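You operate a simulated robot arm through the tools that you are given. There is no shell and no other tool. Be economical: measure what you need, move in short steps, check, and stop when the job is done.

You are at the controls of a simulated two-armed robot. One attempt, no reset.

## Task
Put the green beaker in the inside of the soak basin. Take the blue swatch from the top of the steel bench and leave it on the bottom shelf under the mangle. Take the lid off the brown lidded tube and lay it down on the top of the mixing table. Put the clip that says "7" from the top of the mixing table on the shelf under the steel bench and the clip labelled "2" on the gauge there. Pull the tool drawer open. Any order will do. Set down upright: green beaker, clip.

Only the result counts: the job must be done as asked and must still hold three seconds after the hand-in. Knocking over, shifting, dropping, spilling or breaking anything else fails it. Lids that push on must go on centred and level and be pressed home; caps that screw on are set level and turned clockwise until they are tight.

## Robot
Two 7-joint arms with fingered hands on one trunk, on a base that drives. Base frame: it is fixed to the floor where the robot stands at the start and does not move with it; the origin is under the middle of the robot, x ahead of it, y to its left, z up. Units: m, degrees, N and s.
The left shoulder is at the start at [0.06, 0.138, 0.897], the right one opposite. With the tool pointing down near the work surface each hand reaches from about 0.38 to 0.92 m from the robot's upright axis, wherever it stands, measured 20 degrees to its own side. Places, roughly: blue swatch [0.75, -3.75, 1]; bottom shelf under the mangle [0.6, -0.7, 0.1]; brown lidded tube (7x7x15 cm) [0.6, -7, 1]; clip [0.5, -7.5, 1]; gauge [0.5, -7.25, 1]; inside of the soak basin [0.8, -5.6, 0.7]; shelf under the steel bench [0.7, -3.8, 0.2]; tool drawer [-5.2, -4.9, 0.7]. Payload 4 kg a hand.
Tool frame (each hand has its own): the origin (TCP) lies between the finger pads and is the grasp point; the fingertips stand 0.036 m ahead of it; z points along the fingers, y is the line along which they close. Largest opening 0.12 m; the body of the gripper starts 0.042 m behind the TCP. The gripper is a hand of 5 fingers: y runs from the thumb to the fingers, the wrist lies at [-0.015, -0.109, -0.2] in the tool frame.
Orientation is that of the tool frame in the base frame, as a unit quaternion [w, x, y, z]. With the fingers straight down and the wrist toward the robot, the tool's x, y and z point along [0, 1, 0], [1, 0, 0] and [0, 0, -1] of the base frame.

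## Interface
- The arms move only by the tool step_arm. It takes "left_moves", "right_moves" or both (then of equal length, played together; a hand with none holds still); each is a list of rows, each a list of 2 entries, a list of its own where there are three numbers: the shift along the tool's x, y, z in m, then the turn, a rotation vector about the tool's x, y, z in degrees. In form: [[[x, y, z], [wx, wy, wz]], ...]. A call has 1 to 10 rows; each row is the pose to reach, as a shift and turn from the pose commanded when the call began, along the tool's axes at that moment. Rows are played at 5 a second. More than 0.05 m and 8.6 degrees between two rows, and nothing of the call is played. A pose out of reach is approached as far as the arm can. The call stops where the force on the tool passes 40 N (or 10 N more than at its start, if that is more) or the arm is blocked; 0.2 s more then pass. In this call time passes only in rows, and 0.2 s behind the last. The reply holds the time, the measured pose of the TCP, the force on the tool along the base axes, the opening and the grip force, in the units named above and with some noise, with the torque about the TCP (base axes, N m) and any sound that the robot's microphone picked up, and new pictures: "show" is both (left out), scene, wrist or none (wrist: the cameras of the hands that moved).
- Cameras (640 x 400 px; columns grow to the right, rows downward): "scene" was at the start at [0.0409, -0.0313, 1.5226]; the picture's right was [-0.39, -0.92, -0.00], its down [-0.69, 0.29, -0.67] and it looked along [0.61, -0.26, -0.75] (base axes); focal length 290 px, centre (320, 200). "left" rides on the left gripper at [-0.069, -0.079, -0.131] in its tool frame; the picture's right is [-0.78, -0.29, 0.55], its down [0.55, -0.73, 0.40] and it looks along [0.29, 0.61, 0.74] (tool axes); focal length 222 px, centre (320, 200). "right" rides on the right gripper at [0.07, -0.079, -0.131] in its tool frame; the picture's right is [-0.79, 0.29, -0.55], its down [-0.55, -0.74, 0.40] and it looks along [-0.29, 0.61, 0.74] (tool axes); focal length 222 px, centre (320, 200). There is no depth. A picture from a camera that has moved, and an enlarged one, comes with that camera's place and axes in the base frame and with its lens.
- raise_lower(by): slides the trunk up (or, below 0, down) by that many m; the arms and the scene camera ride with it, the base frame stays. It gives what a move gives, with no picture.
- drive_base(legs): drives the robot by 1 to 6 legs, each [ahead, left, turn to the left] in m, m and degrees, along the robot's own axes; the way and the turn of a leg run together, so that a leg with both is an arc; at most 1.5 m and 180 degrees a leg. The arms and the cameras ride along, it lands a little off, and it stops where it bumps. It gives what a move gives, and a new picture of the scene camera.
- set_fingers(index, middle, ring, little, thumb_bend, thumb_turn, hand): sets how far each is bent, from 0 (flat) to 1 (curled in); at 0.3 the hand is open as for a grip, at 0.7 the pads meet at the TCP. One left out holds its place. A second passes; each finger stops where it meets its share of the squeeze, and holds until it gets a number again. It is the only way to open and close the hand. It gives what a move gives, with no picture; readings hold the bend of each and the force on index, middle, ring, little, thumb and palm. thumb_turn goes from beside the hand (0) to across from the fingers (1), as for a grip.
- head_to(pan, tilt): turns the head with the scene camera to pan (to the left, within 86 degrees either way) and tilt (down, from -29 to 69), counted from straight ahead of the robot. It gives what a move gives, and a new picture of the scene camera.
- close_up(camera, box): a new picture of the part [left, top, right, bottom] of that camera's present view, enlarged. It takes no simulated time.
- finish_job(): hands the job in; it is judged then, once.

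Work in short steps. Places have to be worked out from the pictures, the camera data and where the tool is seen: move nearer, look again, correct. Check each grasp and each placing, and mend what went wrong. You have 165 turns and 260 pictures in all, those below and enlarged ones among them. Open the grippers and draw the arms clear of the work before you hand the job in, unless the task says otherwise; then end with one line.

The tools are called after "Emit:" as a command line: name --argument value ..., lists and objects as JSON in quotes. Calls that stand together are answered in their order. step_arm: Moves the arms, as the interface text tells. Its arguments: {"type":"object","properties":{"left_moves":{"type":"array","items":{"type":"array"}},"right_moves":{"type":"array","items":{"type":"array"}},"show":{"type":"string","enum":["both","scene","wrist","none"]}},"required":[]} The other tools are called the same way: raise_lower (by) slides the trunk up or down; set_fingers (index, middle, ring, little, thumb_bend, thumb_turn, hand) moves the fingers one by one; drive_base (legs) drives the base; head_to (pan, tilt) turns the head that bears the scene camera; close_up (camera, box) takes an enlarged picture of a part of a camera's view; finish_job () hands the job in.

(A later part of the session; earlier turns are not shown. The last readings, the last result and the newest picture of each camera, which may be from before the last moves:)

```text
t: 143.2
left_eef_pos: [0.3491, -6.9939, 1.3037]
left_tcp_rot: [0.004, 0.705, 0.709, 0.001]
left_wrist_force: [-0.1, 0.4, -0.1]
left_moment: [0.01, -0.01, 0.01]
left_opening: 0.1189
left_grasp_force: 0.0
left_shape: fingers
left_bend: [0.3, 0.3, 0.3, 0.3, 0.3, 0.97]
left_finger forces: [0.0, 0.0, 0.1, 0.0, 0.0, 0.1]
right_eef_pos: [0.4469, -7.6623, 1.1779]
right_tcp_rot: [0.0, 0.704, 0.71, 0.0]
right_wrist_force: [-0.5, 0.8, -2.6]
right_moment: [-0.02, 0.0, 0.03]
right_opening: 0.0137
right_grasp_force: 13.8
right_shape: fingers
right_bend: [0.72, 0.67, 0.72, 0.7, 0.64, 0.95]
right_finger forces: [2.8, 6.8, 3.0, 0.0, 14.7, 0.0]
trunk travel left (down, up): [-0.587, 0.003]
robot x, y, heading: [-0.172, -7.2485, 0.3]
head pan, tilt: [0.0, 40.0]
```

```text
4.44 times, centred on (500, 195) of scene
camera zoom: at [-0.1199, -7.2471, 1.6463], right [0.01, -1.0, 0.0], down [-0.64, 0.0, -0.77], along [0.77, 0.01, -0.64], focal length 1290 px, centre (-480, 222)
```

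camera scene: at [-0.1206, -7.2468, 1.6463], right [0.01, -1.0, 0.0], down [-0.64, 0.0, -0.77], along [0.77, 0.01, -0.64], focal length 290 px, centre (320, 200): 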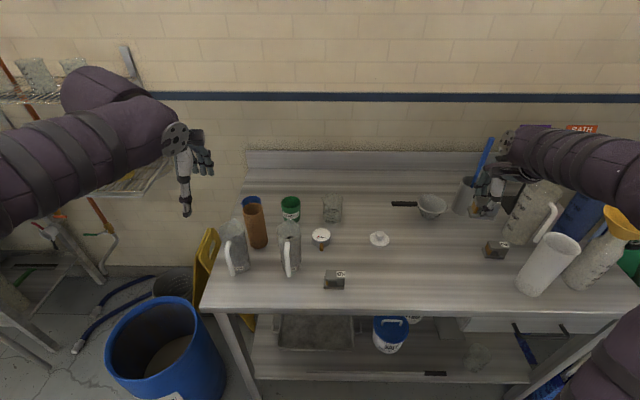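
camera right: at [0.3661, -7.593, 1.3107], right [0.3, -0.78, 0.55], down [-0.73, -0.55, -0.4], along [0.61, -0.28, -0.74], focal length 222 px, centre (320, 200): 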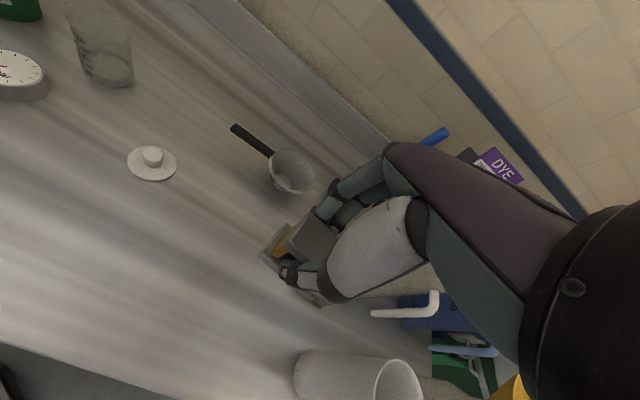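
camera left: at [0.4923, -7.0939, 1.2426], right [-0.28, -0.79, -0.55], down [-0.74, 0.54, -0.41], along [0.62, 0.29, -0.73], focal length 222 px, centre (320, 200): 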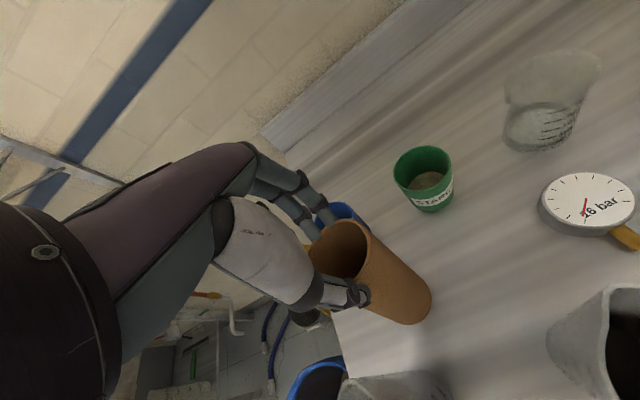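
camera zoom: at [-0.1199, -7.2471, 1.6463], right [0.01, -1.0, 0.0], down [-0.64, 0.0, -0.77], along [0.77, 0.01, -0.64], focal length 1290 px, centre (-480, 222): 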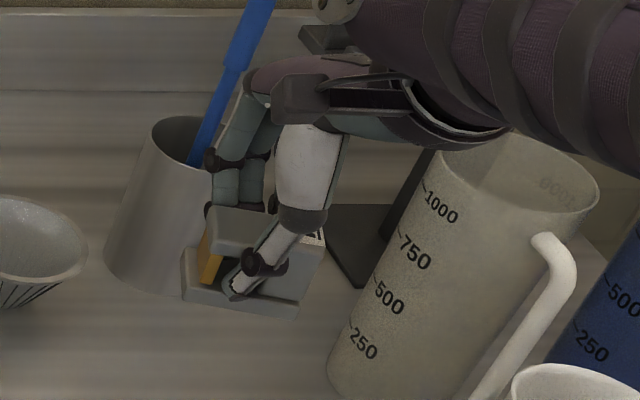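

Firm now (14 N). I draw the right hand back and up, then shift the base right so the left hand can take clip "2".

Emit:
step_arm --right_moves '[[[0, -0.02, -0.03], [0, 0, 0]], [[0, -0.06, -0.05], [0, 0, 0]], [[0, -0.1, -0.07], [0, 0, 0]], [[0, -0.14, -0.09], [0, 0, 0]], [[0, -0.18, -0.1], [0, 0, 0]]]' --show "none"

Emit:
drive_base --legs '[[0.0, -0.38, 0]]'

```text
t: 144.4
left_eef_pos: [0.3475, -6.9938, 1.3055]
left_tcp_rot: [0.005, 0.705, 0.71, 0.001]
left_wrist_force: [-0.9, -0.8, 0.9]
left_moment: [0.01, 0.0, -0.01]
left_opening: 0.1189
left_grasp_force: 0.1
left_shape: fingers
left_bend: [0.3, 0.3, 0.3, 0.3, 0.3, 0.97]
left_finger forces: [0.0, 0.0, 0.0, 0.0, 0.0, 0.1]
right_eef_pos: [0.2636, -7.6663, 1.2765]
right_tcp_rot: [0.0, 0.704, 0.71, 0.0]
right_wrist_force: [-0.8, 0.3, -2.3]
right_moment: [-0.02, -0.01, -0.01]
right_opening: 0.0134
right_grasp_force: 13.8
right_shape: fingers
right_bend: [0.72, 0.67, 0.72, 0.7, 0.64, 0.95]
right_finger forces: [3.2, 6.5, 2.9, 0.1, 14.7, 0.0]
trunk travel left (down, up): [-0.587, 0.003]
robot x, y, heading: [-0.1733, -7.2502, 0.5]
head pan, tilt: [0.0, 40.0]
```

```text
t: 146.8
left_eef_pos: [0.3516, -7.374, 1.3062]
left_tcp_rot: [0.004, 0.707, 0.707, 0.001]
left_wrist_force: [-0.1, 0.0, 0.6]
left_moment: [0.03, 0.0, -0.01]
left_opening: 0.1188
left_grasp_force: 0.0
left_shape: fingers
left_bend: [0.3, 0.3, 0.3, 0.3, 0.3, 0.97]
left_finger forces: [0.0, 0.0, 0.0, 0.0, 0.1, 0.0]
right_eef_pos: [0.2657, -8.0448, 1.2766]
right_tcp_rot: [0.0, 0.706, 0.708, 0.0]
right_wrist_force: [-0.1, -0.8, -2.5]
right_moment: [0.02, -0.03, 0.03]
right_opening: 0.0135
right_grasp_force: 13.6
right_shape: fingers
right_bend: [0.72, 0.67, 0.72, 0.7, 0.64, 0.95]
right_finger forces: [3.3, 6.5, 3.0, 0.0, 14.6, 0.1]
trunk travel left (down, up): [-0.587, 0.003]
robot x, y, heading: [-0.1733, -7.6262, 0.3]
head pan, tilt: [0.0, 40.0]
camera scene: at [-0.1182, -7.6251, 1.6463], right [0.0, -1.0, 0.0], down [-0.64, 0.0, -0.77], along [0.77, 0.0, -0.64], focal length 290 px, centre (320, 200)
```

scene: 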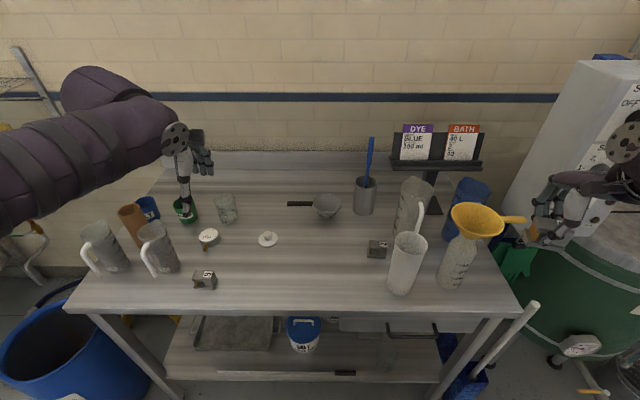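

Now the left hand goes above clip "2".

Emit:
step_arm --left_moves '[[[-0.043, 0.014, 0.01], [0, 0, 0]], [[-0.086, 0.028, 0.02], [0, 0, 0]], [[-0.129, 0.042, 0.03], [0, 0, 0]], [[-0.172, 0.056, 0.04], [0, 0, 0]], [[-0.215, 0.07, 0.05], [0, 0, 0]], [[-0.258, 0.084, 0.06], [0, 0, 0]], [[-0.301, 0.098, 0.075], [0, 0, 0]], [[-0.344, 0.112, 0.09], [0, 0, 0]], [[-0.387, 0.13, 0.105], [0, 0, 0]], [[-0.43, 0.145, 0.12], [0, 0, 0]]]'

```text
t: 149.0
left_eef_pos: [0.4982, -7.8062, 1.1873]
left_tcp_rot: [0.006, 0.706, 0.708, 0.001]
left_wrist_force: [0.8, -0.7, -0.5]
left_moment: [0.02, 0.05, 0.05]
left_opening: 0.1188
left_grasp_force: 0.0
left_shape: fingers
left_bend: [0.3, 0.3, 0.3, 0.3, 0.3, 0.97]
left_finger forces: [0.0, 0.0, 0.1, 0.0, 0.1, 0.0]
right_eef_pos: [0.2664, -8.0456, 1.278]
right_tcp_rot: [-0.001, 0.706, 0.708, 0.0]
right_wrist_force: [0.4, -0.4, -3.2]
right_moment: [0.04, 0.02, -0.02]
right_opening: 0.0132
right_grasp_force: 13.5
right_shape: fingers
right_bend: [0.72, 0.67, 0.72, 0.7, 0.64, 0.95]
right_finger forces: [3.5, 6.5, 3.1, 0.1, 14.6, 0.0]
trunk travel left (down, up): [-0.587, 0.003]
robot x, y, heading: [-0.1728, -7.6262, 0.2]
head pan, tilt: [0.0, 40.0]
camera scene: at [-0.1175, -7.626, 1.6463], right [0.0, -1.0, 0.0], down [-0.64, 0.0, -0.77], along [0.77, 0.0, -0.64], focal length 290 px, centre (320, 200)
camera left: at [0.4182, -7.8738, 1.3175], right [-0.28, -0.79, -0.55], down [-0.73, 0.55, -0.41], along [0.62, 0.28, -0.73], focal length 222 px, centre (320, 200)
```

scene: 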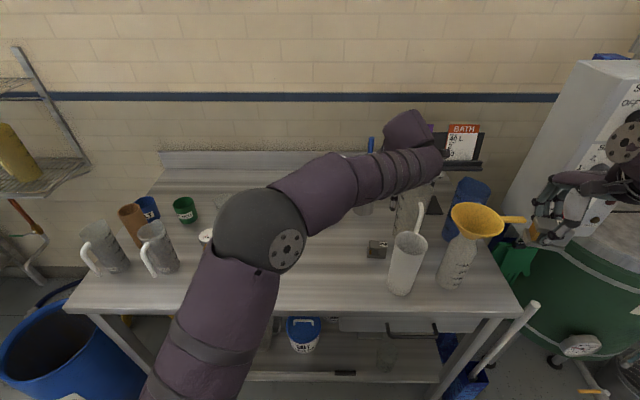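
left: 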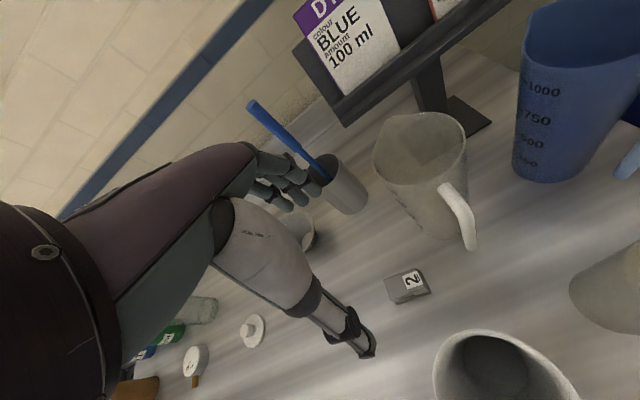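

Clip "2" is right under the hand at ≈ [0.498,-7.806]; the white jug's rim is close on the near-right. I descend carefully, slightly left.

Emit:
step_arm --left_moves '[[[0.003, 0.002, 0.035], [0, 0, 0]], [[0.003, 0.002, 0.07], [0, 0, 0]], [[0.003, 0.002, 0.1], [0, 0, 0]], [[0.003, 0.002, 0.13], [0, 0, 0]]]'

Emit:
close_up --camera "left" --box '[220, 150, 520, 400]'

```text
t: 150.0
left_eef_pos: [0.5053, -7.8003, 1.0553]
left_tcp_rot: [0.005, 0.706, 0.708, 0.0]
left_wrist_force: [0.4, 1.1, -0.1]
left_moment: [0.02, 0.0, 0.01]
left_opening: 0.1193
left_grasp_force: 0.1
left_shape: fingers
left_bend: [0.3, 0.3, 0.3, 0.3, 0.3, 0.97]
left_finger forces: [0.0, 0.0, 0.0, 0.0, 0.1, 0.0]
right_eef_pos: [0.2664, -8.0448, 1.2767]
right_tcp_rot: [-0.001, 0.706, 0.708, 0.0]
right_wrist_force: [-0.2, -0.1, -2.8]
right_moment: [0.0, -0.01, 0.02]
right_opening: 0.0133
right_grasp_force: 13.4
right_shape: fingers
right_bend: [0.72, 0.67, 0.72, 0.7, 0.64, 0.95]
right_finger forces: [3.5, 6.5, 3.0, 0.0, 14.5, 0.0]
trunk travel left (down, up): [-0.587, 0.003]
robot x, y, heading: [-0.1722, -7.6245, 0.2]
head pan, tilt: [0.0, 40.0]
camera scene: at [-0.1177, -7.6244, 1.6464], right [0.0, -1.0, 0.0], down [-0.64, 0.0, -0.77], along [0.77, 0.0, -0.64], focal length 290 px, centre (320, 200)
camera left: at [0.4259, -7.8691, 1.1858], right [-0.29, -0.79, -0.55], down [-0.73, 0.55, -0.41], along [0.62, 0.28, -0.73], focal length 222 px, centre (320, 200)
```

scene: 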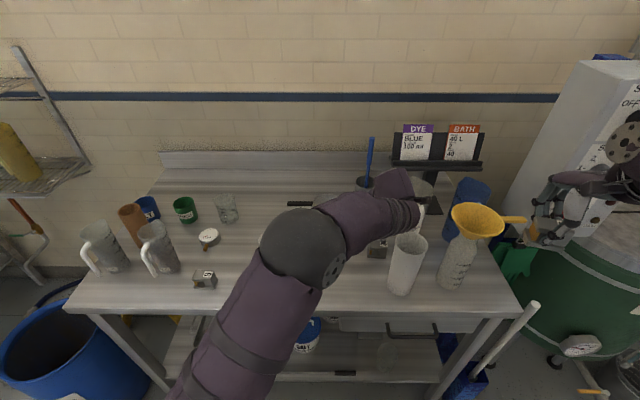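
left: 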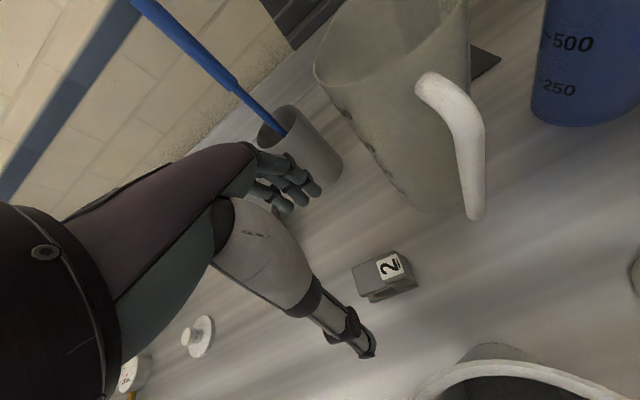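

```text
1.60 times, centred on (370, 275) of left
camera zoom: at [0.4259, -7.8691, 1.1858], right [-0.29, -0.79, -0.55], down [-0.73, 0.55, -0.41], along [0.62, 0.28, -0.73], focal length 355 px, centre (240, 80)
```

zoom: 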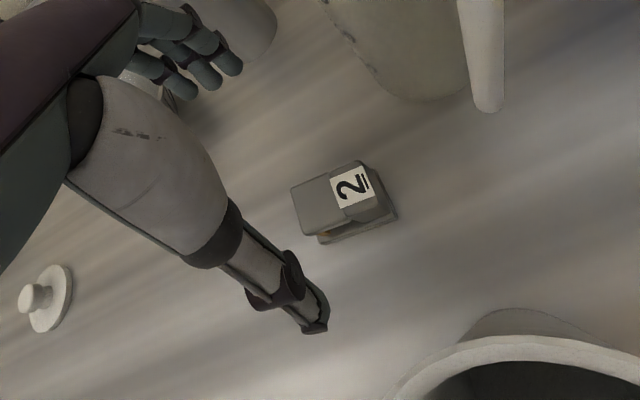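

Clip centre at ≈ [0.504,-7.811]. Shift and descend to z ≈ 0.948.

Emit:
step_arm --left_moves '[[[-0.012, -0.001, 0.03], [0, 0, 0]], [[-0.012, -0.001, 0.06], [0, 0, 0]], [[-0.012, -0.001, 0.085], [0, 0, 0]], [[-0.012, -0.001, 0.105], [0, 0, 0]]]' --show "none"

Emit:
close_up --camera "left" --box '[220, 150, 520, 400]'

```text
t: 151.0
left_eef_pos: [0.5022, -7.8163, 0.9592]
left_tcp_rot: [0.011, 0.707, 0.707, 0.002]
left_wrist_force: [5.1, -0.8, 3.2]
left_moment: [0.02, 0.84, 0.21]
left_opening: 0.1188
left_grasp_force: 0.0
left_shape: fingers
left_bend: [0.3, 0.3, 0.3, 0.3, 0.3, 0.97]
left_finger forces: [0.1, 0.0, 0.0, 0.0, 0.0, 0.0]
right_eef_pos: [0.2628, -8.043, 1.2798]
right_tcp_rot: [0.0, 0.706, 0.708, 0.0]
right_wrist_force: [0.5, 0.6, -1.7]
right_moment: [0.02, -0.04, -0.02]
right_opening: 0.0134
right_grasp_force: 14.1
right_shape: fingers
right_bend: [0.72, 0.67, 0.72, 0.7, 0.64, 0.95]
right_finger forces: [3.4, 6.5, 3.1, 0.1, 14.6, 0.0]
trunk travel left (down, up): [-0.587, 0.003]
robot x, y, heading: [-0.1749, -7.6241, 0.0]
head pan, tilt: [0.0, 40.0]
```

```text
1.60 times, centred on (370, 275) of left
camera zoom: at [0.4216, -7.8843, 1.0893], right [-0.28, -0.79, -0.54], down [-0.73, 0.54, -0.42], along [0.62, 0.28, -0.73], focal length 355 px, centre (240, 80)
```

zoom: 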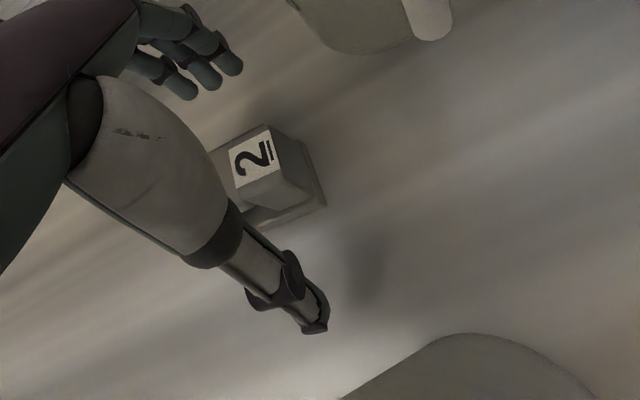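

A side force of 5 N with moment: the back of the hand may touch the white jug. I go up a bit and check the jug.

Emit:
step_arm --left_moves '[[[0.005, 0.003, -0.03], [0, 0, 0]], [[0.01, 0.003, -0.05], [0, 0, 0]]]' --show "scene"

Emit:
close_up --camera "scene" --box '[320, 170, 500, 310]'

```text
t: 151.6
left_eef_pos: [0.502, -7.8068, 1.0012]
left_tcp_rot: [0.004, 0.707, 0.707, 0.001]
left_wrist_force: [0.2, 0.1, 0.2]
left_moment: [-0.06, 0.0, 0.01]
left_opening: 0.1189
left_grasp_force: 0.1
left_shape: fingers
left_bend: [0.3, 0.3, 0.3, 0.3, 0.3, 0.97]
left_finger forces: [0.1, 0.0, 0.0, 0.1, 0.1, 0.1]
right_eef_pos: [0.2654, -8.044, 1.2772]
right_tcp_rot: [0.0, 0.706, 0.708, 0.0]
right_wrist_force: [-0.2, -0.4, -2.4]
right_moment: [0.05, -0.02, 0.01]
right_opening: 0.0132
right_grasp_force: 14.0
right_shape: fingers
right_bend: [0.72, 0.67, 0.72, 0.7, 0.64, 0.95]
right_finger forces: [3.4, 6.5, 3.0, 0.0, 14.6, 0.0]
trunk travel left (down, up): [-0.587, 0.003]
robot x, y, heading: [-0.1751, -7.6272, -0.0]
head pan, tilt: [0.0, 40.0]
camera scene: at [-0.1182, -7.6245, 1.6462], right [0.0, -1.0, 0.0], down [-0.64, 0.0, -0.77], along [0.77, 0.0, -0.64], focal length 290 px, centre (320, 200)
```

scene: 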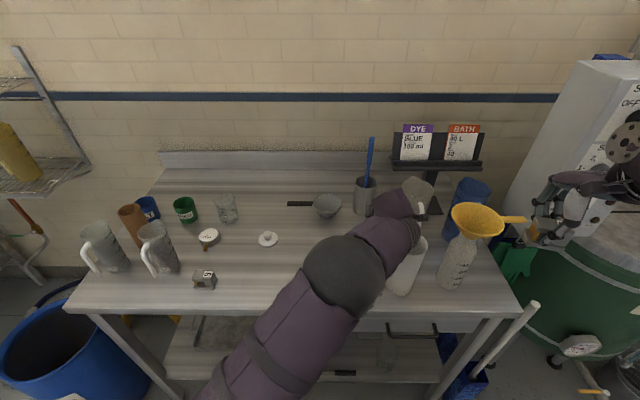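

```text
2.86 times, centred on (410, 240) of scene
camera zoom: at [-0.1182, -7.6245, 1.6462], right [0.0, -1.0, 0.0], down [-0.64, 0.0, -0.77], along [0.77, 0.0, -0.64], focal length 830 px, centre (63, 86)
```

zoom: 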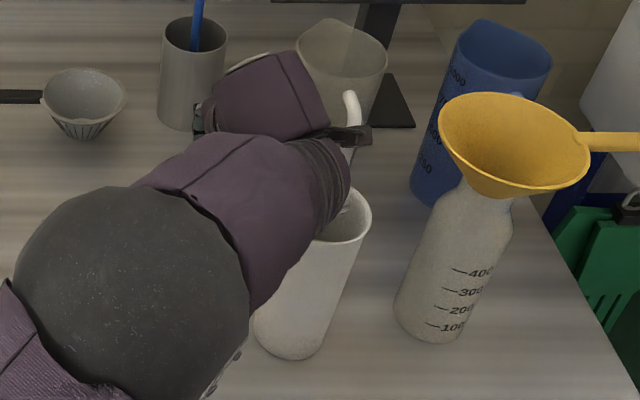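

The jug is unmoved. The low forearm is what comes near it; if the base stands further left, the forearm comes in straighter and higher. Raise the left hand and shift the base left ~0.15.

Emit:
step_arm --left_moves '[[[0.005, 0, -0.045], [0, 0, 0]], [[0.01, 0, -0.09], [0, 0, 0]], [[0.01, 0, -0.135], [0, 0, 0]], [[0.01, 0, -0.18], [0, 0, 0]]]' --show "none"

Emit:
drive_base --legs '[[-0.04, 0.15, 0]]'

```text
t: 152.6
left_eef_pos: [0.4997, -7.7911, 1.1804]
left_tcp_rot: [0.005, 0.707, 0.708, 0.0]
left_wrist_force: [0.1, 0.7, 0.0]
left_moment: [-0.01, -0.01, 0.01]
left_opening: 0.1191
left_grasp_force: 0.1
left_shape: fingers
left_bend: [0.3, 0.3, 0.3, 0.3, 0.3, 0.97]
left_finger forces: [0.0, 0.1, 0.0, 0.0, 0.1, 0.0]
right_eef_pos: [0.2657, -8.0431, 1.2778]
right_tcp_rot: [0.001, 0.706, 0.708, 0.0]
right_wrist_force: [-0.5, 0.7, -1.7]
right_moment: [-0.02, -0.02, 0.0]
right_opening: 0.0132
right_grasp_force: 13.6
right_shape: fingers
right_bend: [0.72, 0.67, 0.72, 0.7, 0.64, 0.95]
right_finger forces: [3.5, 6.5, 3.0, 0.1, 14.6, 0.1]
trunk travel left (down, up): [-0.587, 0.003]
robot x, y, heading: [-0.174, -7.6224, 0.4]
head pan, tilt: [0.0, 40.0]
```

```text
t: 154.0
left_eef_pos: [0.4582, -7.6392, 1.1816]
left_tcp_rot: [0.006, 0.707, 0.707, 0.0]
left_wrist_force: [0.3, 1.1, 0.4]
left_moment: [-0.01, -0.01, 0.01]
left_opening: 0.1187
left_grasp_force: 0.0
left_shape: fingers
left_bend: [0.3, 0.3, 0.3, 0.3, 0.3, 0.97]
left_finger forces: [0.0, 0.0, 0.0, 0.1, 0.1, 0.1]
right_eef_pos: [0.2245, -7.8928, 1.2771]
right_tcp_rot: [0.001, 0.706, 0.708, 0.0]
right_wrist_force: [0.3, 1.2, -1.2]
right_moment: [-0.01, -0.03, -0.02]
right_opening: 0.0134
right_grasp_force: 13.5
right_shape: fingers
right_bend: [0.72, 0.67, 0.72, 0.7, 0.64, 0.95]
right_finger forces: [3.5, 6.4, 2.8, 0.1, 14.5, 0.0]
trunk travel left (down, up): [-0.587, 0.003]
robot x, y, heading: [-0.2132, -7.4728, 0.3]
head pan, tilt: [0.0, 40.0]
camera scene: at [-0.1589, -7.472, 1.6464], right [0.0, -1.0, 0.0], down [-0.64, 0.0, -0.77], along [0.77, 0.0, -0.64], focal length 290 px, centre (320, 200)
```

scene: 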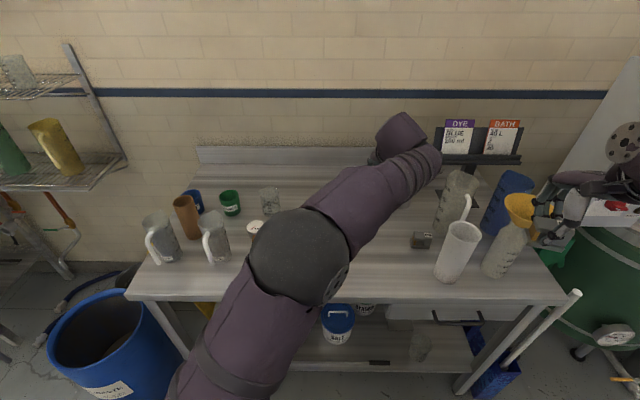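

Move the left hand above clip "2" again from the new stance.

Emit:
step_arm --left_moves '[[[-0.042, 0.011, 0], [0, 0, 0]], [[-0.084, 0.022, 0], [0, 0, 0]], [[-0.126, 0.033, 0], [0, 0, 0]], [[-0.168, 0.044, 0], [0, 0, 0]], [[-0.168, 0.044, 0.04], [0, 0, 0]], [[-0.168, 0.044, 0.08], [0, 0, 0]]]'

Emit:
close_up --camera "scene" --box '[350, 140, 530, 290]'

```text
t: 155.4
left_eef_pos: [0.477, -7.7686, 1.1287]
left_tcp_rot: [0.005, 0.705, 0.709, 0.002]
left_wrist_force: [-0.1, -1.0, 0.3]
left_moment: [0.02, -0.04, 0.0]
left_opening: 0.119
left_grasp_force: 0.1
left_shape: fingers
left_bend: [0.3, 0.3, 0.3, 0.3, 0.3, 0.97]
left_finger forces: [0.1, 0.1, 0.0, 0.0, 0.0, 0.0]
left hand out of reach, approached as far as the arm can: row 3, 4, 5, 6
right_eef_pos: [0.2235, -7.8956, 1.2775]
right_tcp_rot: [0.001, 0.706, 0.708, 0.001]
right_wrist_force: [-1.0, 0.0, -1.7]
right_moment: [0.02, -0.04, 0.03]
right_opening: 0.0131
right_grasp_force: 13.5
right_shape: fingers
right_bend: [0.72, 0.67, 0.72, 0.7, 0.64, 0.95]
right_finger forces: [3.7, 6.3, 3.0, 0.0, 14.5, 0.1]
trunk travel left (down, up): [-0.587, 0.003]
robot x, y, heading: [-0.2127, -7.472, 0.2]
head pan, tilt: [0.0, 40.0]
camera scene: at [-0.1606, -7.4759, 1.6465], right [0.0, -1.0, 0.0], down [-0.64, 0.0, -0.77], along [0.77, 0.0, -0.64], focal length 290 px, centre (320, 200)
camera left: at [0.3963, -7.8371, 1.2579], right [-0.28, -0.79, -0.55], down [-0.73, 0.55, -0.41], along [0.62, 0.29, -0.73], focal length 222 px, centre (320, 200)
```

scene: 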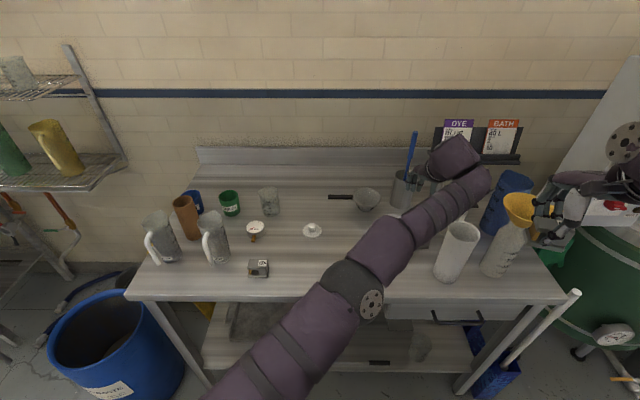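
left: 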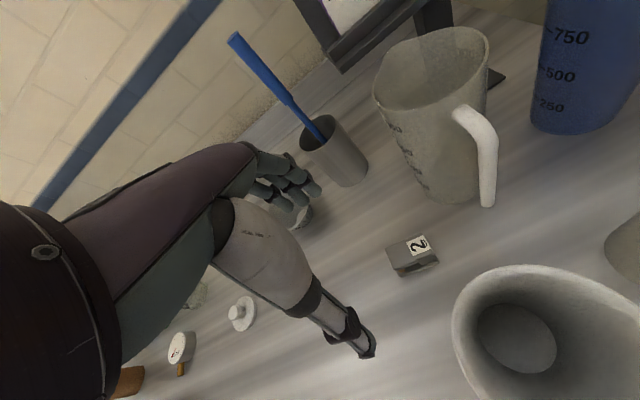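

```text
2.67 times, centred on (440, 215) of scene
camera zoom: at [-0.1606, -7.4759, 1.6465], right [0.0, -1.0, 0.0], down [-0.64, 0.0, -0.77], along [0.77, 0.0, -0.64], focal length 774 px, centre (0, 160)
```

zoom: 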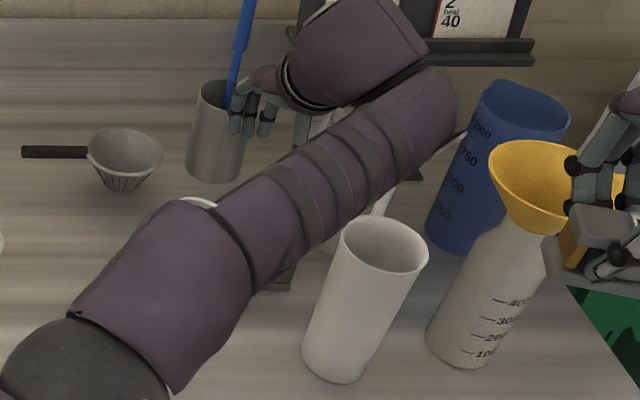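

Out of reach from here, and I now think it was the wrist camera mount (right side of the left hand) that met the jug rim. I'll return the base part-way and come in with a slight tilt and yaw that moves the mount away. First raise and retract.

Emit:
step_arm --left_moves '[[[0.02, -0.005, -0.03], [0, 0, 0]], [[0.05, -0.01, -0.06], [0, 0, 0]], [[0.09, -0.02, -0.08], [0, 0, 0]]]' --show "none"

Emit:
drive_base --legs '[[0.03, -0.11, 0]]'

```text
t: 156.2
left_eef_pos: [0.4562, -7.6816, 1.2081]
left_tcp_rot: [0.005, 0.707, 0.707, 0.001]
left_wrist_force: [-0.2, 0.1, 0.0]
left_moment: [0.0, 0.0, -0.01]
left_opening: 0.1192
left_grasp_force: 0.0
left_shape: fingers
left_bend: [0.3, 0.3, 0.3, 0.3, 0.3, 0.97]
left_finger forces: [0.0, 0.0, 0.0, 0.1, 0.0, 0.0]
right_eef_pos: [0.2255, -7.8931, 1.2778]
right_tcp_rot: [0.0, 0.706, 0.708, 0.0]
right_wrist_force: [-0.2, -0.1, -2.8]
right_moment: [-0.01, -0.03, 0.01]
right_opening: 0.0132
right_grasp_force: 13.3
right_shape: fingers
right_bend: [0.72, 0.67, 0.72, 0.7, 0.64, 0.95]
right_finger forces: [3.7, 6.4, 3.0, 0.0, 14.6, 0.1]
trunk travel left (down, up): [-0.587, 0.003]
robot x, y, heading: [-0.2144, -7.4741, 0.5]
head pan, tilt: [0.0, 40.0]
```

```text
t: 157.4
left_eef_pos: [0.4895, -7.7935, 1.2058]
left_tcp_rot: [0.003, 0.705, 0.709, 0.001]
left_wrist_force: [-0.2, -0.7, 0.5]
left_moment: [0.03, -0.02, -0.03]
left_opening: 0.1191
left_grasp_force: 0.1
left_shape: fingers
left_bend: [0.3, 0.3, 0.3, 0.3, 0.3, 0.97]
left_finger forces: [0.0, 0.0, 0.0, 0.0, 0.1, 0.0]
right_eef_pos: [0.258, -8.0066, 1.2759]
right_tcp_rot: [-0.001, 0.706, 0.709, 0.0]
right_wrist_force: [-0.2, -1.2, -1.8]
right_moment: [0.04, -0.02, 0.0]
right_opening: 0.0135
right_grasp_force: 13.7
right_shape: fingers
right_bend: [0.72, 0.67, 0.72, 0.7, 0.64, 0.95]
right_finger forces: [3.8, 6.3, 3.0, 0.1, 14.5, 0.1]
trunk travel left (down, up): [-0.587, 0.003]
robot x, y, heading: [-0.1819, -7.5847, 0.3]
head pan, tilt: [0.0, 40.0]
camera scene: at [-0.1266, -7.587, 1.6463], right [0.01, -1.0, 0.0], down [-0.64, 0.0, -0.77], along [0.77, 0.01, -0.64], focal length 290 px, centre (320, 200)
```

scene: 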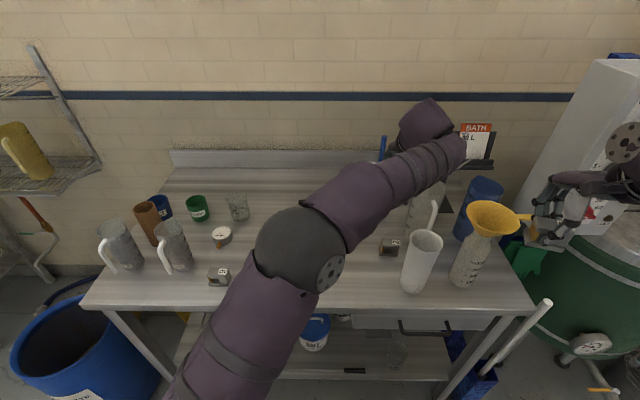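

Now tilt 12° and yaw 6°, move over clip "2" and lower to z ≈ 1.02.

Emit:
step_arm --left_moves '[[[-0.008, 0.006, 0.03], [6, 0, -3]], [[-0.016, 0.011, 0.07], [12, 0, -6]], [[-0.016, 0.011, 0.11], [12, 0, -6]], [[-0.016, 0.011, 0.15], [12, 0, -6]], [[-0.016, 0.011, 0.185], [12, 0, -6]]]'

Emit:
close_up --camera "scene" --box '[330, 150, 490, 300]'

```text
t: 158.6
left_eef_pos: [0.5039, -7.8079, 1.0229]
left_tcp_rot: [-0.069, 0.664, 0.741, -0.073]
left_wrist_force: [0.4, -0.3, 0.5]
left_moment: [-0.02, 0.0, 0.04]
left_opening: 0.1192
left_grasp_force: 0.1
left_shape: fingers
left_bend: [0.3, 0.3, 0.3, 0.3, 0.3, 0.97]
left_finger forces: [0.0, 0.1, 0.0, 0.0, 0.0, 0.0]
right_eef_pos: [0.2569, -8.0052, 1.2767]
right_tcp_rot: [0.0, 0.705, 0.709, 0.0]
right_wrist_force: [0.1, 0.2, -1.3]
right_moment: [0.04, 0.0, 0.04]
right_opening: 0.0131
right_grasp_force: 13.4
right_shape: fingers
right_bend: [0.72, 0.67, 0.72, 0.7, 0.64, 0.95]
right_finger forces: [3.8, 6.3, 2.9, 0.0, 14.5, 0.0]
trunk travel left (down, up): [-0.587, 0.003]
robot x, y, heading: [-0.1795, -7.5858, 0.0]
head pan, tilt: [0.0, 40.0]
camera scene: at [-0.1271, -7.5853, 1.6464], right [0.01, -1.0, 0.0], down [-0.64, 0.0, -0.77], along [0.77, 0.01, -0.64], focal length 290 px, centre (320, 200)
camera left: at [0.4614, -7.8822, 1.1669], right [-0.31, -0.82, -0.48], down [-0.85, 0.46, -0.24], along [0.42, 0.34, -0.84], focal length 222 px, centre (320, 200)
```

scene: 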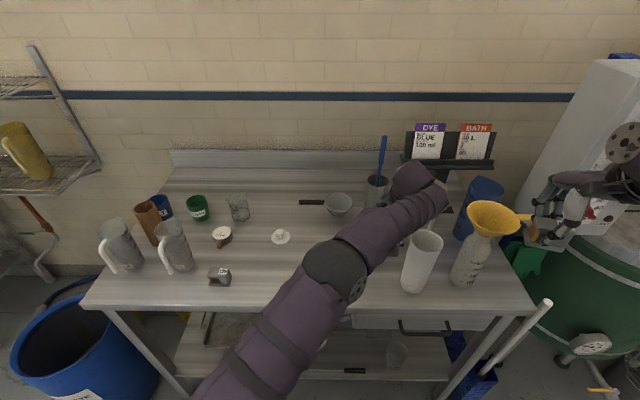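
left: 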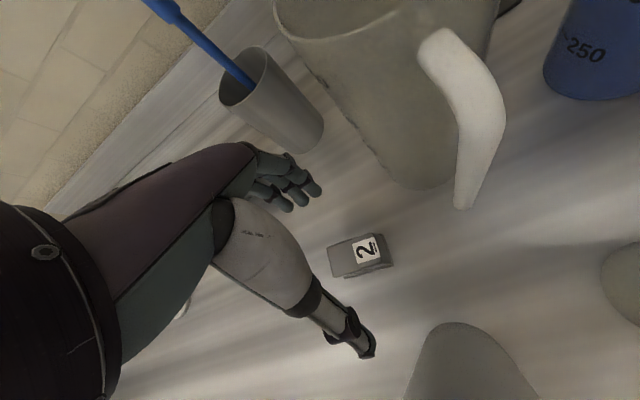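

```text
2.67 times, centred on (410, 225) of scene
camera zoom: at [-0.1271, -7.5853, 1.6464], right [0.01, -1.0, 0.0], down [-0.64, 0.0, -0.77], along [0.77, 0.01, -0.64], focal length 774 px, centre (80, 133)
```

zoom: 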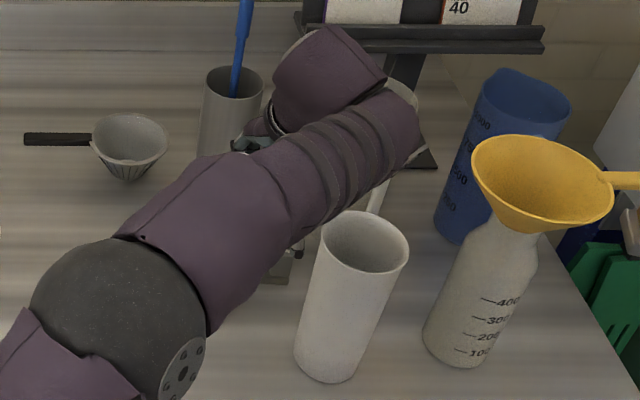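

The mount now clears the jug. Clip centred. Descend ~7 cm vertically.

Emit:
step_arm --left_moves '[[[0, 0.003, 0.029], [0, 0, 0]], [[0, 0.007, 0.049], [0, 0, 0]], [[0, 0.011, 0.064], [0, 0, 0]], [[0, 0.012, 0.073], [0, 0, 0]]]' --show "wrist"

Emit:
close_up --camera "scene" --box '[330, 150, 490, 300]'

```text
t: 159.6
left_eef_pos: [0.4987, -7.8074, 0.9497]
left_tcp_rot: [-0.069, 0.664, 0.741, -0.073]
left_wrist_force: [-0.1, 0.6, -0.9]
left_moment: [-0.02, 0.01, 0.04]
left_opening: 0.1188
left_grasp_force: 0.0
left_shape: fingers
left_bend: [0.3, 0.3, 0.3, 0.3, 0.3, 0.97]
left_finger forces: [0.0, 0.0, 0.0, 0.0, 0.0, 0.1]
right_eef_pos: [0.258, -8.0036, 1.2783]
right_tcp_rot: [0.0, 0.705, 0.709, 0.0]
right_wrist_force: [-0.1, -0.5, -2.3]
right_moment: [-0.01, 0.0, 0.0]
right_opening: 0.0133
right_grasp_force: 13.6
right_shape: fingers
right_bend: [0.72, 0.67, 0.72, 0.7, 0.64, 0.95]
right_finger forces: [3.8, 6.4, 3.0, 0.0, 14.5, 0.0]
trunk travel left (down, up): [-0.587, 0.003]
robot x, y, heading: [-0.1822, -7.5857, 0.3]
head pan, tilt: [0.0, 40.0]
camera left: at [0.4563, -7.8827, 1.093], right [-0.31, -0.82, -0.48], down [-0.85, 0.46, -0.24], along [0.42, 0.34, -0.84], focal length 222 px, centre (320, 200)
```

left: 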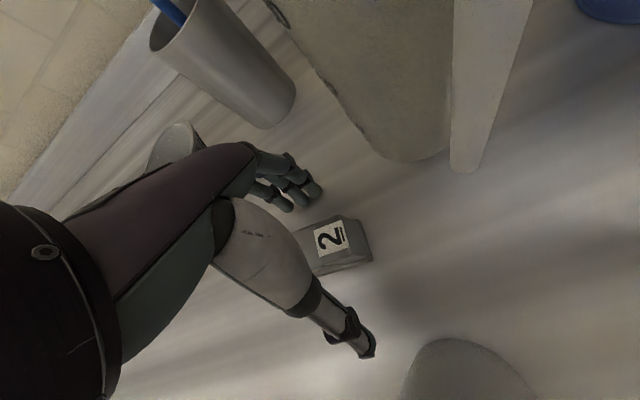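

```text
2.67 times, centred on (410, 225) of scene
camera zoom: at [-0.1272, -7.5851, 1.6464], right [0.01, -1.0, 0.0], down [-0.64, 0.0, -0.77], along [0.77, 0.01, -0.64], focal length 774 px, centre (80, 133)
```

zoom: 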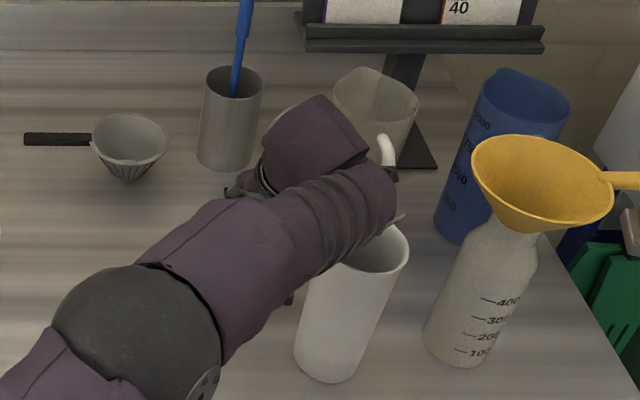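

No contact and the clip is centred. Close the left hand.

Emit:
set_fingers --hand "left" --index 0.64 --middle 0.64 --ring 0.64 --little 0.64 --thumb_bend 0.63

Emit:
close_up --camera "left" --box '[220, 150, 460, 380]'

```text
t: 160.6
left_eef_pos: [0.4995, -7.8084, 0.9499]
left_tcp_rot: [-0.069, 0.663, 0.741, -0.073]
left_wrist_force: [0.8, 0.0, 1.0]
left_moment: [0.0, -0.1, 0.02]
left_opening: 0.0322
left_grasp_force: 5.7
left_shape: fingers
left_bend: [0.61, 0.61, 0.64, 0.64, 0.6, 0.97]
left_finger forces: [2.6, 2.8, 0.3, 0.0, 5.7, 0.1]
right_eef_pos: [0.2576, -8.0037, 1.277]
right_tcp_rot: [-0.001, 0.704, 0.71, 0.0]
right_wrist_force: [0.3, -0.1, -2.5]
right_moment: [0.04, -0.04, -0.01]
right_opening: 0.0132
right_grasp_force: 13.2
right_shape: fingers
right_bend: [0.72, 0.67, 0.72, 0.7, 0.64, 0.95]
right_finger forces: [3.9, 6.3, 3.0, 0.0, 14.5, 0.0]
trunk travel left (down, up): [-0.587, 0.003]
robot x, y, heading: [-0.1818, -7.5837, 0.2]
head pan, tilt: [0.0, 40.0]
```

```text
1.74 times, centred on (340, 265) of left
camera zoom: at [0.4563, -7.8828, 1.0932], right [-0.31, -0.82, -0.48], down [-0.85, 0.46, -0.24], along [0.42, 0.34, -0.84], focal length 386 px, centre (285, 87)
```

zoom: 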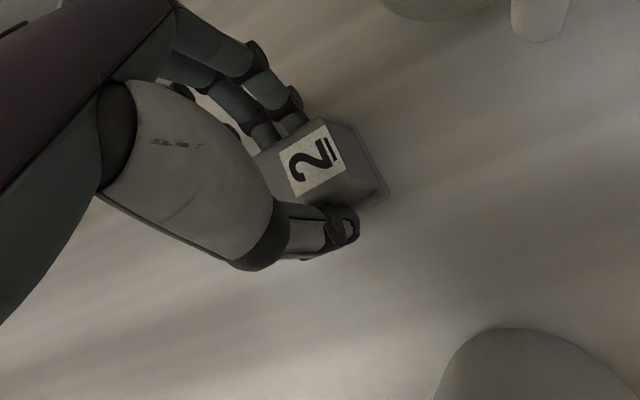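

Thumb lies on the solid label block. Tighten and lift vertically.

Emit:
set_fingers --hand "left" --index 0.7 --middle 0.7 --ring 0.7 --little 0.68 --thumb_bend 0.68

Emit:
step_arm --left_moves '[[[0, -0.004, -0.02], [0, 0, 0]], [[0, -0.01, -0.05], [0, 0, 0]], [[0, -0.02, -0.095], [0, 0, 0]], [[0, -0.03, -0.14], [0, 0, 0]], [[0, -0.04, -0.185], [0, 0, 0]], [[0.0, -0.045, -0.22], [0, 0, 0]], [[0.02, -0.05, -0.25], [0, 0, 0]]]'

Emit:
close_up --camera "left" --box '[220, 150, 460, 380]'

```text
t: 161.6
left_eef_pos: [0.5009, -7.8087, 0.9504]
left_tcp_rot: [-0.067, 0.664, 0.741, -0.073]
left_wrist_force: [3.0, -1.4, 8.3]
left_moment: [-0.03, -0.24, -0.01]
left_opening: 0.0268
left_grasp_force: 15.1
left_shape: fingers
left_bend: [0.65, 0.66, 0.68, 0.68, 0.61, 0.96]
left_finger forces: [9.9, 7.0, 1.8, 0.1, 11.3, 0.1]
right_eef_pos: [0.257, -8.0041, 1.2777]
right_tcp_rot: [0.001, 0.705, 0.71, 0.0]
right_wrist_force: [-0.3, 0.1, -2.2]
right_moment: [0.04, -0.01, 0.01]
right_opening: 0.0134
right_grasp_force: 13.4
right_shape: fingers
right_bend: [0.72, 0.67, 0.72, 0.7, 0.64, 0.95]
right_finger forces: [3.8, 6.3, 2.8, 0.0, 14.6, 0.0]
trunk travel left (down, up): [-0.587, 0.003]
robot x, y, heading: [-0.1827, -7.5848, 0.7]
head pan, tilt: [0.0, 40.0]
```

```text
t: 163.2
left_eef_pos: [0.4971, -7.7896, 1.1924]
left_tcp_rot: [-0.075, 0.665, 0.74, -0.072]
left_wrist_force: [-1.2, -1.6, -2.1]
left_moment: [0.09, -0.06, 0.01]
left_opening: 0.0256
left_grasp_force: 9.3
left_shape: fingers
left_bend: [0.65, 0.7, 0.68, 0.68, 0.63, 0.96]
left_finger forces: [6.1, 0.0, 2.7, 0.1, 8.5, 0.0]
left hand out of reach, approached as far as the arm can: row 6, 7
right_eef_pos: [0.2602, -8.0014, 1.2772]
right_tcp_rot: [-0.001, 0.704, 0.71, -0.002]
right_wrist_force: [1.2, 0.4, -2.1]
right_moment: [-0.04, 0.01, -0.02]
right_opening: 0.0136
right_grasp_force: 13.6
right_shape: fingers
right_bend: [0.72, 0.67, 0.72, 0.7, 0.64, 0.95]
right_finger forces: [3.8, 6.4, 3.0, 0.1, 14.3, 0.1]
trunk travel left (down, up): [-0.587, 0.003]
robot x, y, heading: [-0.1805, -7.5852, 0.3]
head pan, tilt: [0.0, 40.0]
camera scene: at [-0.1237, -7.5828, 1.6462], right [0.01, -1.0, 0.0], down [-0.64, -0.01, -0.76], along [0.76, 0.0, -0.64], focal length 290 px, centre (320, 200)
camera left: at [0.4552, -7.8654, 1.3348], right [-0.31, -0.82, -0.49], down [-0.85, 0.47, -0.23], along [0.41, 0.34, -0.84], focal length 222 px, centre (320, 200)
```

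scene: 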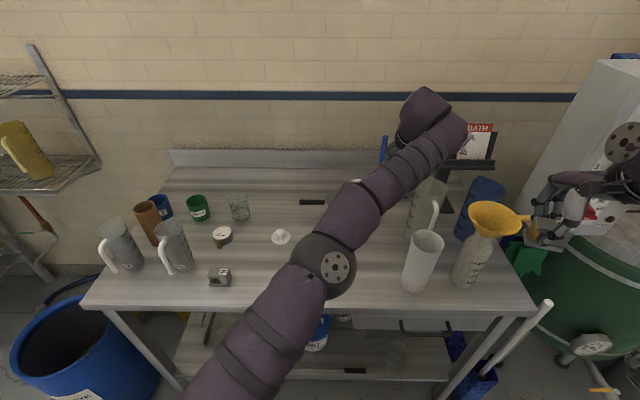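
left: 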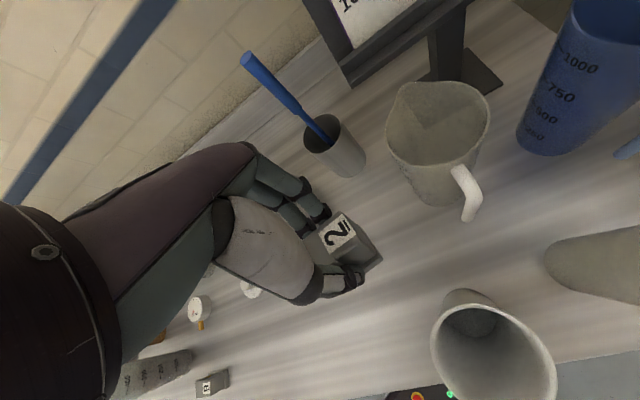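

```text
1.74 times, centred on (340, 265) of left
camera zoom: at [0.4552, -7.8654, 1.3348], right [-0.31, -0.82, -0.49], down [-0.85, 0.47, -0.23], along [0.41, 0.34, -0.84], focal length 386 px, centre (285, 87)
```

zoom: 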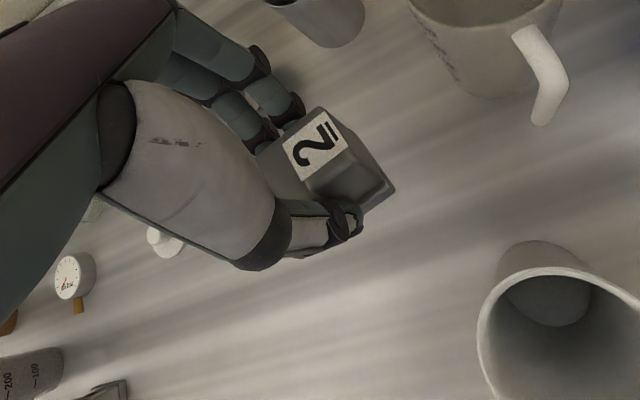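

Held, though slightly turned; I tighten and retract the left hand, undoing the tilt.

Emit:
set_fingers --hand "left" --index 0.73 --middle 0.76 --ring 0.74 --little 0.72 --thumb_bend 0.7

Emit:
step_arm --left_moves '[[[0.036, -0.018, 0], [-2, 0, 1]], [[0.072, -0.036, 0], [-4, 0, 2]], [[0.108, -0.054, 0], [-6, 0, 3]], [[0.144, -0.072, 0], [-8, 0, 4]], [[0.18, -0.09, 0], [-10, 0, 5]], [[0.216, -0.108, 0], [-12, 0, 6]], [[0.255, -0.126, 0], [-12, 0, 6]]]'

```text
t: 164.2
left_eef_pos: [0.4957, -7.7921, 1.194]
left_tcp_rot: [-0.072, 0.665, 0.74, -0.073]
left_wrist_force: [0.1, 0.2, -3.0]
left_moment: [0.07, -0.04, -0.03]
left_opening: 0.0256
left_grasp_force: 18.7
left_shape: fingers
left_bend: [0.64, 0.75, 0.73, 0.72, 0.62, 0.94]
left_finger forces: [11.2, 4.3, 6.1, 0.1, 15.0, 0.0]
right_eef_pos: [0.2584, -8.0047, 1.2764]
right_tcp_rot: [-0.001, 0.705, 0.709, 0.001]
right_wrist_force: [0.1, 0.5, -2.1]
right_moment: [0.05, -0.03, 0.0]
right_opening: 0.0131
right_grasp_force: 13.3
right_shape: fingers
right_bend: [0.72, 0.67, 0.72, 0.7, 0.64, 0.95]
right_finger forces: [3.9, 6.2, 2.8, 0.0, 14.6, 0.0]
trunk travel left (down, up): [-0.587, 0.003]
robot x, y, heading: [-0.1812, -7.5849, 0.6]
head pan, tilt: [0.0, 40.0]
```

```text
t: 165.8
left_eef_pos: [0.343, -7.5516, 1.2207]
left_tcp_rot: [0.006, 0.707, 0.707, 0.001]
left_wrist_force: [-0.3, 1.2, -2.6]
left_moment: [0.01, -0.02, -0.02]
left_opening: 0.0255
left_grasp_force: 17.4
left_shape: fingers
left_bend: [0.64, 0.75, 0.73, 0.72, 0.62, 0.94]
left_finger forces: [10.8, 4.3, 5.3, 0.0, 14.4, 0.0]
left hand out of reach, approached as far as the arm can: row 1, 2, 3
right_eef_pos: [0.2588, -8.0038, 1.2772]
right_tcp_rot: [-0.001, 0.705, 0.71, 0.0]
right_wrist_force: [0.4, -0.2, -2.2]
right_moment: [0.0, -0.04, 0.03]
right_opening: 0.0133
right_grasp_force: 13.6
right_shape: fingers
right_bend: [0.72, 0.67, 0.72, 0.7, 0.64, 0.95]
right_finger forces: [4.0, 6.3, 2.9, 0.1, 14.6, 0.0]
trunk travel left (down, up): [-0.587, 0.003]
robot x, y, heading: [-0.178, -7.5858, 0.4]
head pan, tilt: [0.0, 40.0]
camera scene: at [-0.1269, -7.5854, 1.6463], right [0.01, -1.0, 0.0], down [-0.64, 0.0, -0.77], along [0.77, 0.01, -0.64], focal length 290 px, centre (320, 200)
camera left: at [0.2635, -7.6198, 1.3501], right [-0.28, -0.79, -0.54], down [-0.73, 0.54, -0.41], along [0.62, 0.28, -0.73], focal length 222 px, centre (320, 200)
```

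scene: 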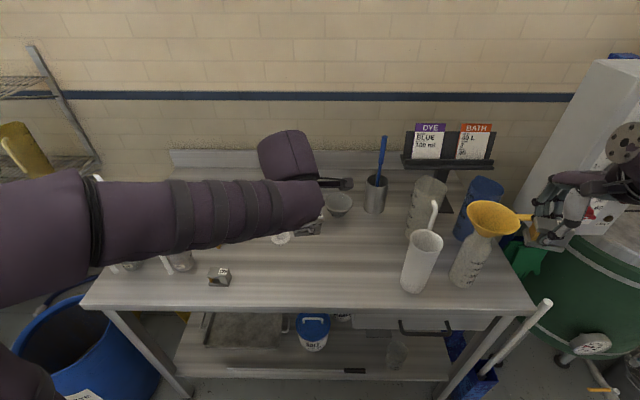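
left: 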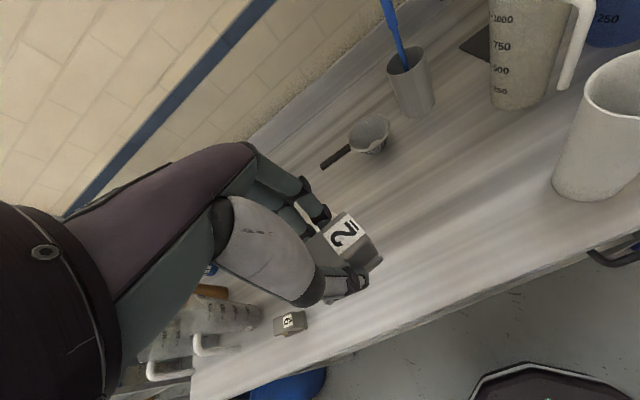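

Drive left so the left hand faces the gauge.

Emit:
drive_base --legs '[[0.0, 0.24, 0]]'

```text
t: 167.6
left_eef_pos: [0.3417, -7.3108, 1.2194]
left_tcp_rot: [0.005, 0.705, 0.709, 0.0]
left_wrist_force: [0.8, 0.1, -3.1]
left_moment: [0.0, -0.01, 0.02]
left_opening: 0.0256
left_grasp_force: 17.4
left_shape: fingers
left_bend: [0.64, 0.75, 0.73, 0.72, 0.62, 0.94]
left_finger forces: [10.8, 4.2, 5.4, 0.1, 14.6, 0.0]
right_eef_pos: [0.2576, -7.7641, 1.2771]
right_tcp_rot: [0.001, 0.705, 0.71, 0.0]
right_wrist_force: [-0.8, 1.1, -2.7]
right_moment: [-0.02, -0.05, 0.0]
right_opening: 0.0132
right_grasp_force: 14.0
right_shape: fingers
right_bend: [0.72, 0.67, 0.72, 0.7, 0.64, 0.95]
right_finger forces: [4.0, 6.2, 3.0, 0.0, 14.5, 0.1]
trunk travel left (down, up): [-0.587, 0.003]
robot x, y, heading: [-0.1842, -7.3476, 0.4]
head pan, tilt: [0.0, 40.0]
camera scene: at [-0.1287, -7.3444, 1.6463], right [0.01, -1.0, 0.0], down [-0.64, -0.01, -0.77], along [0.77, 0.0, -0.64], focal length 290 px, centre (320, 200)
```

scene: 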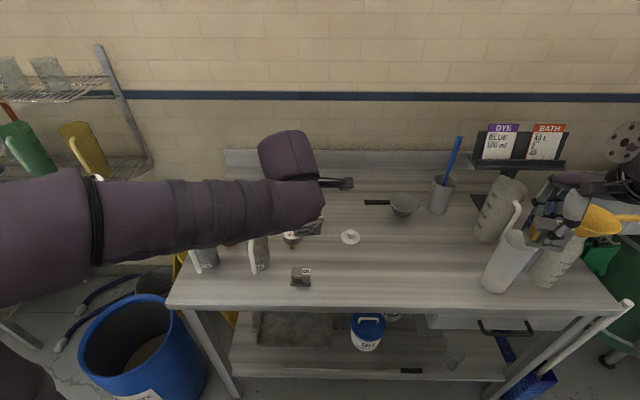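

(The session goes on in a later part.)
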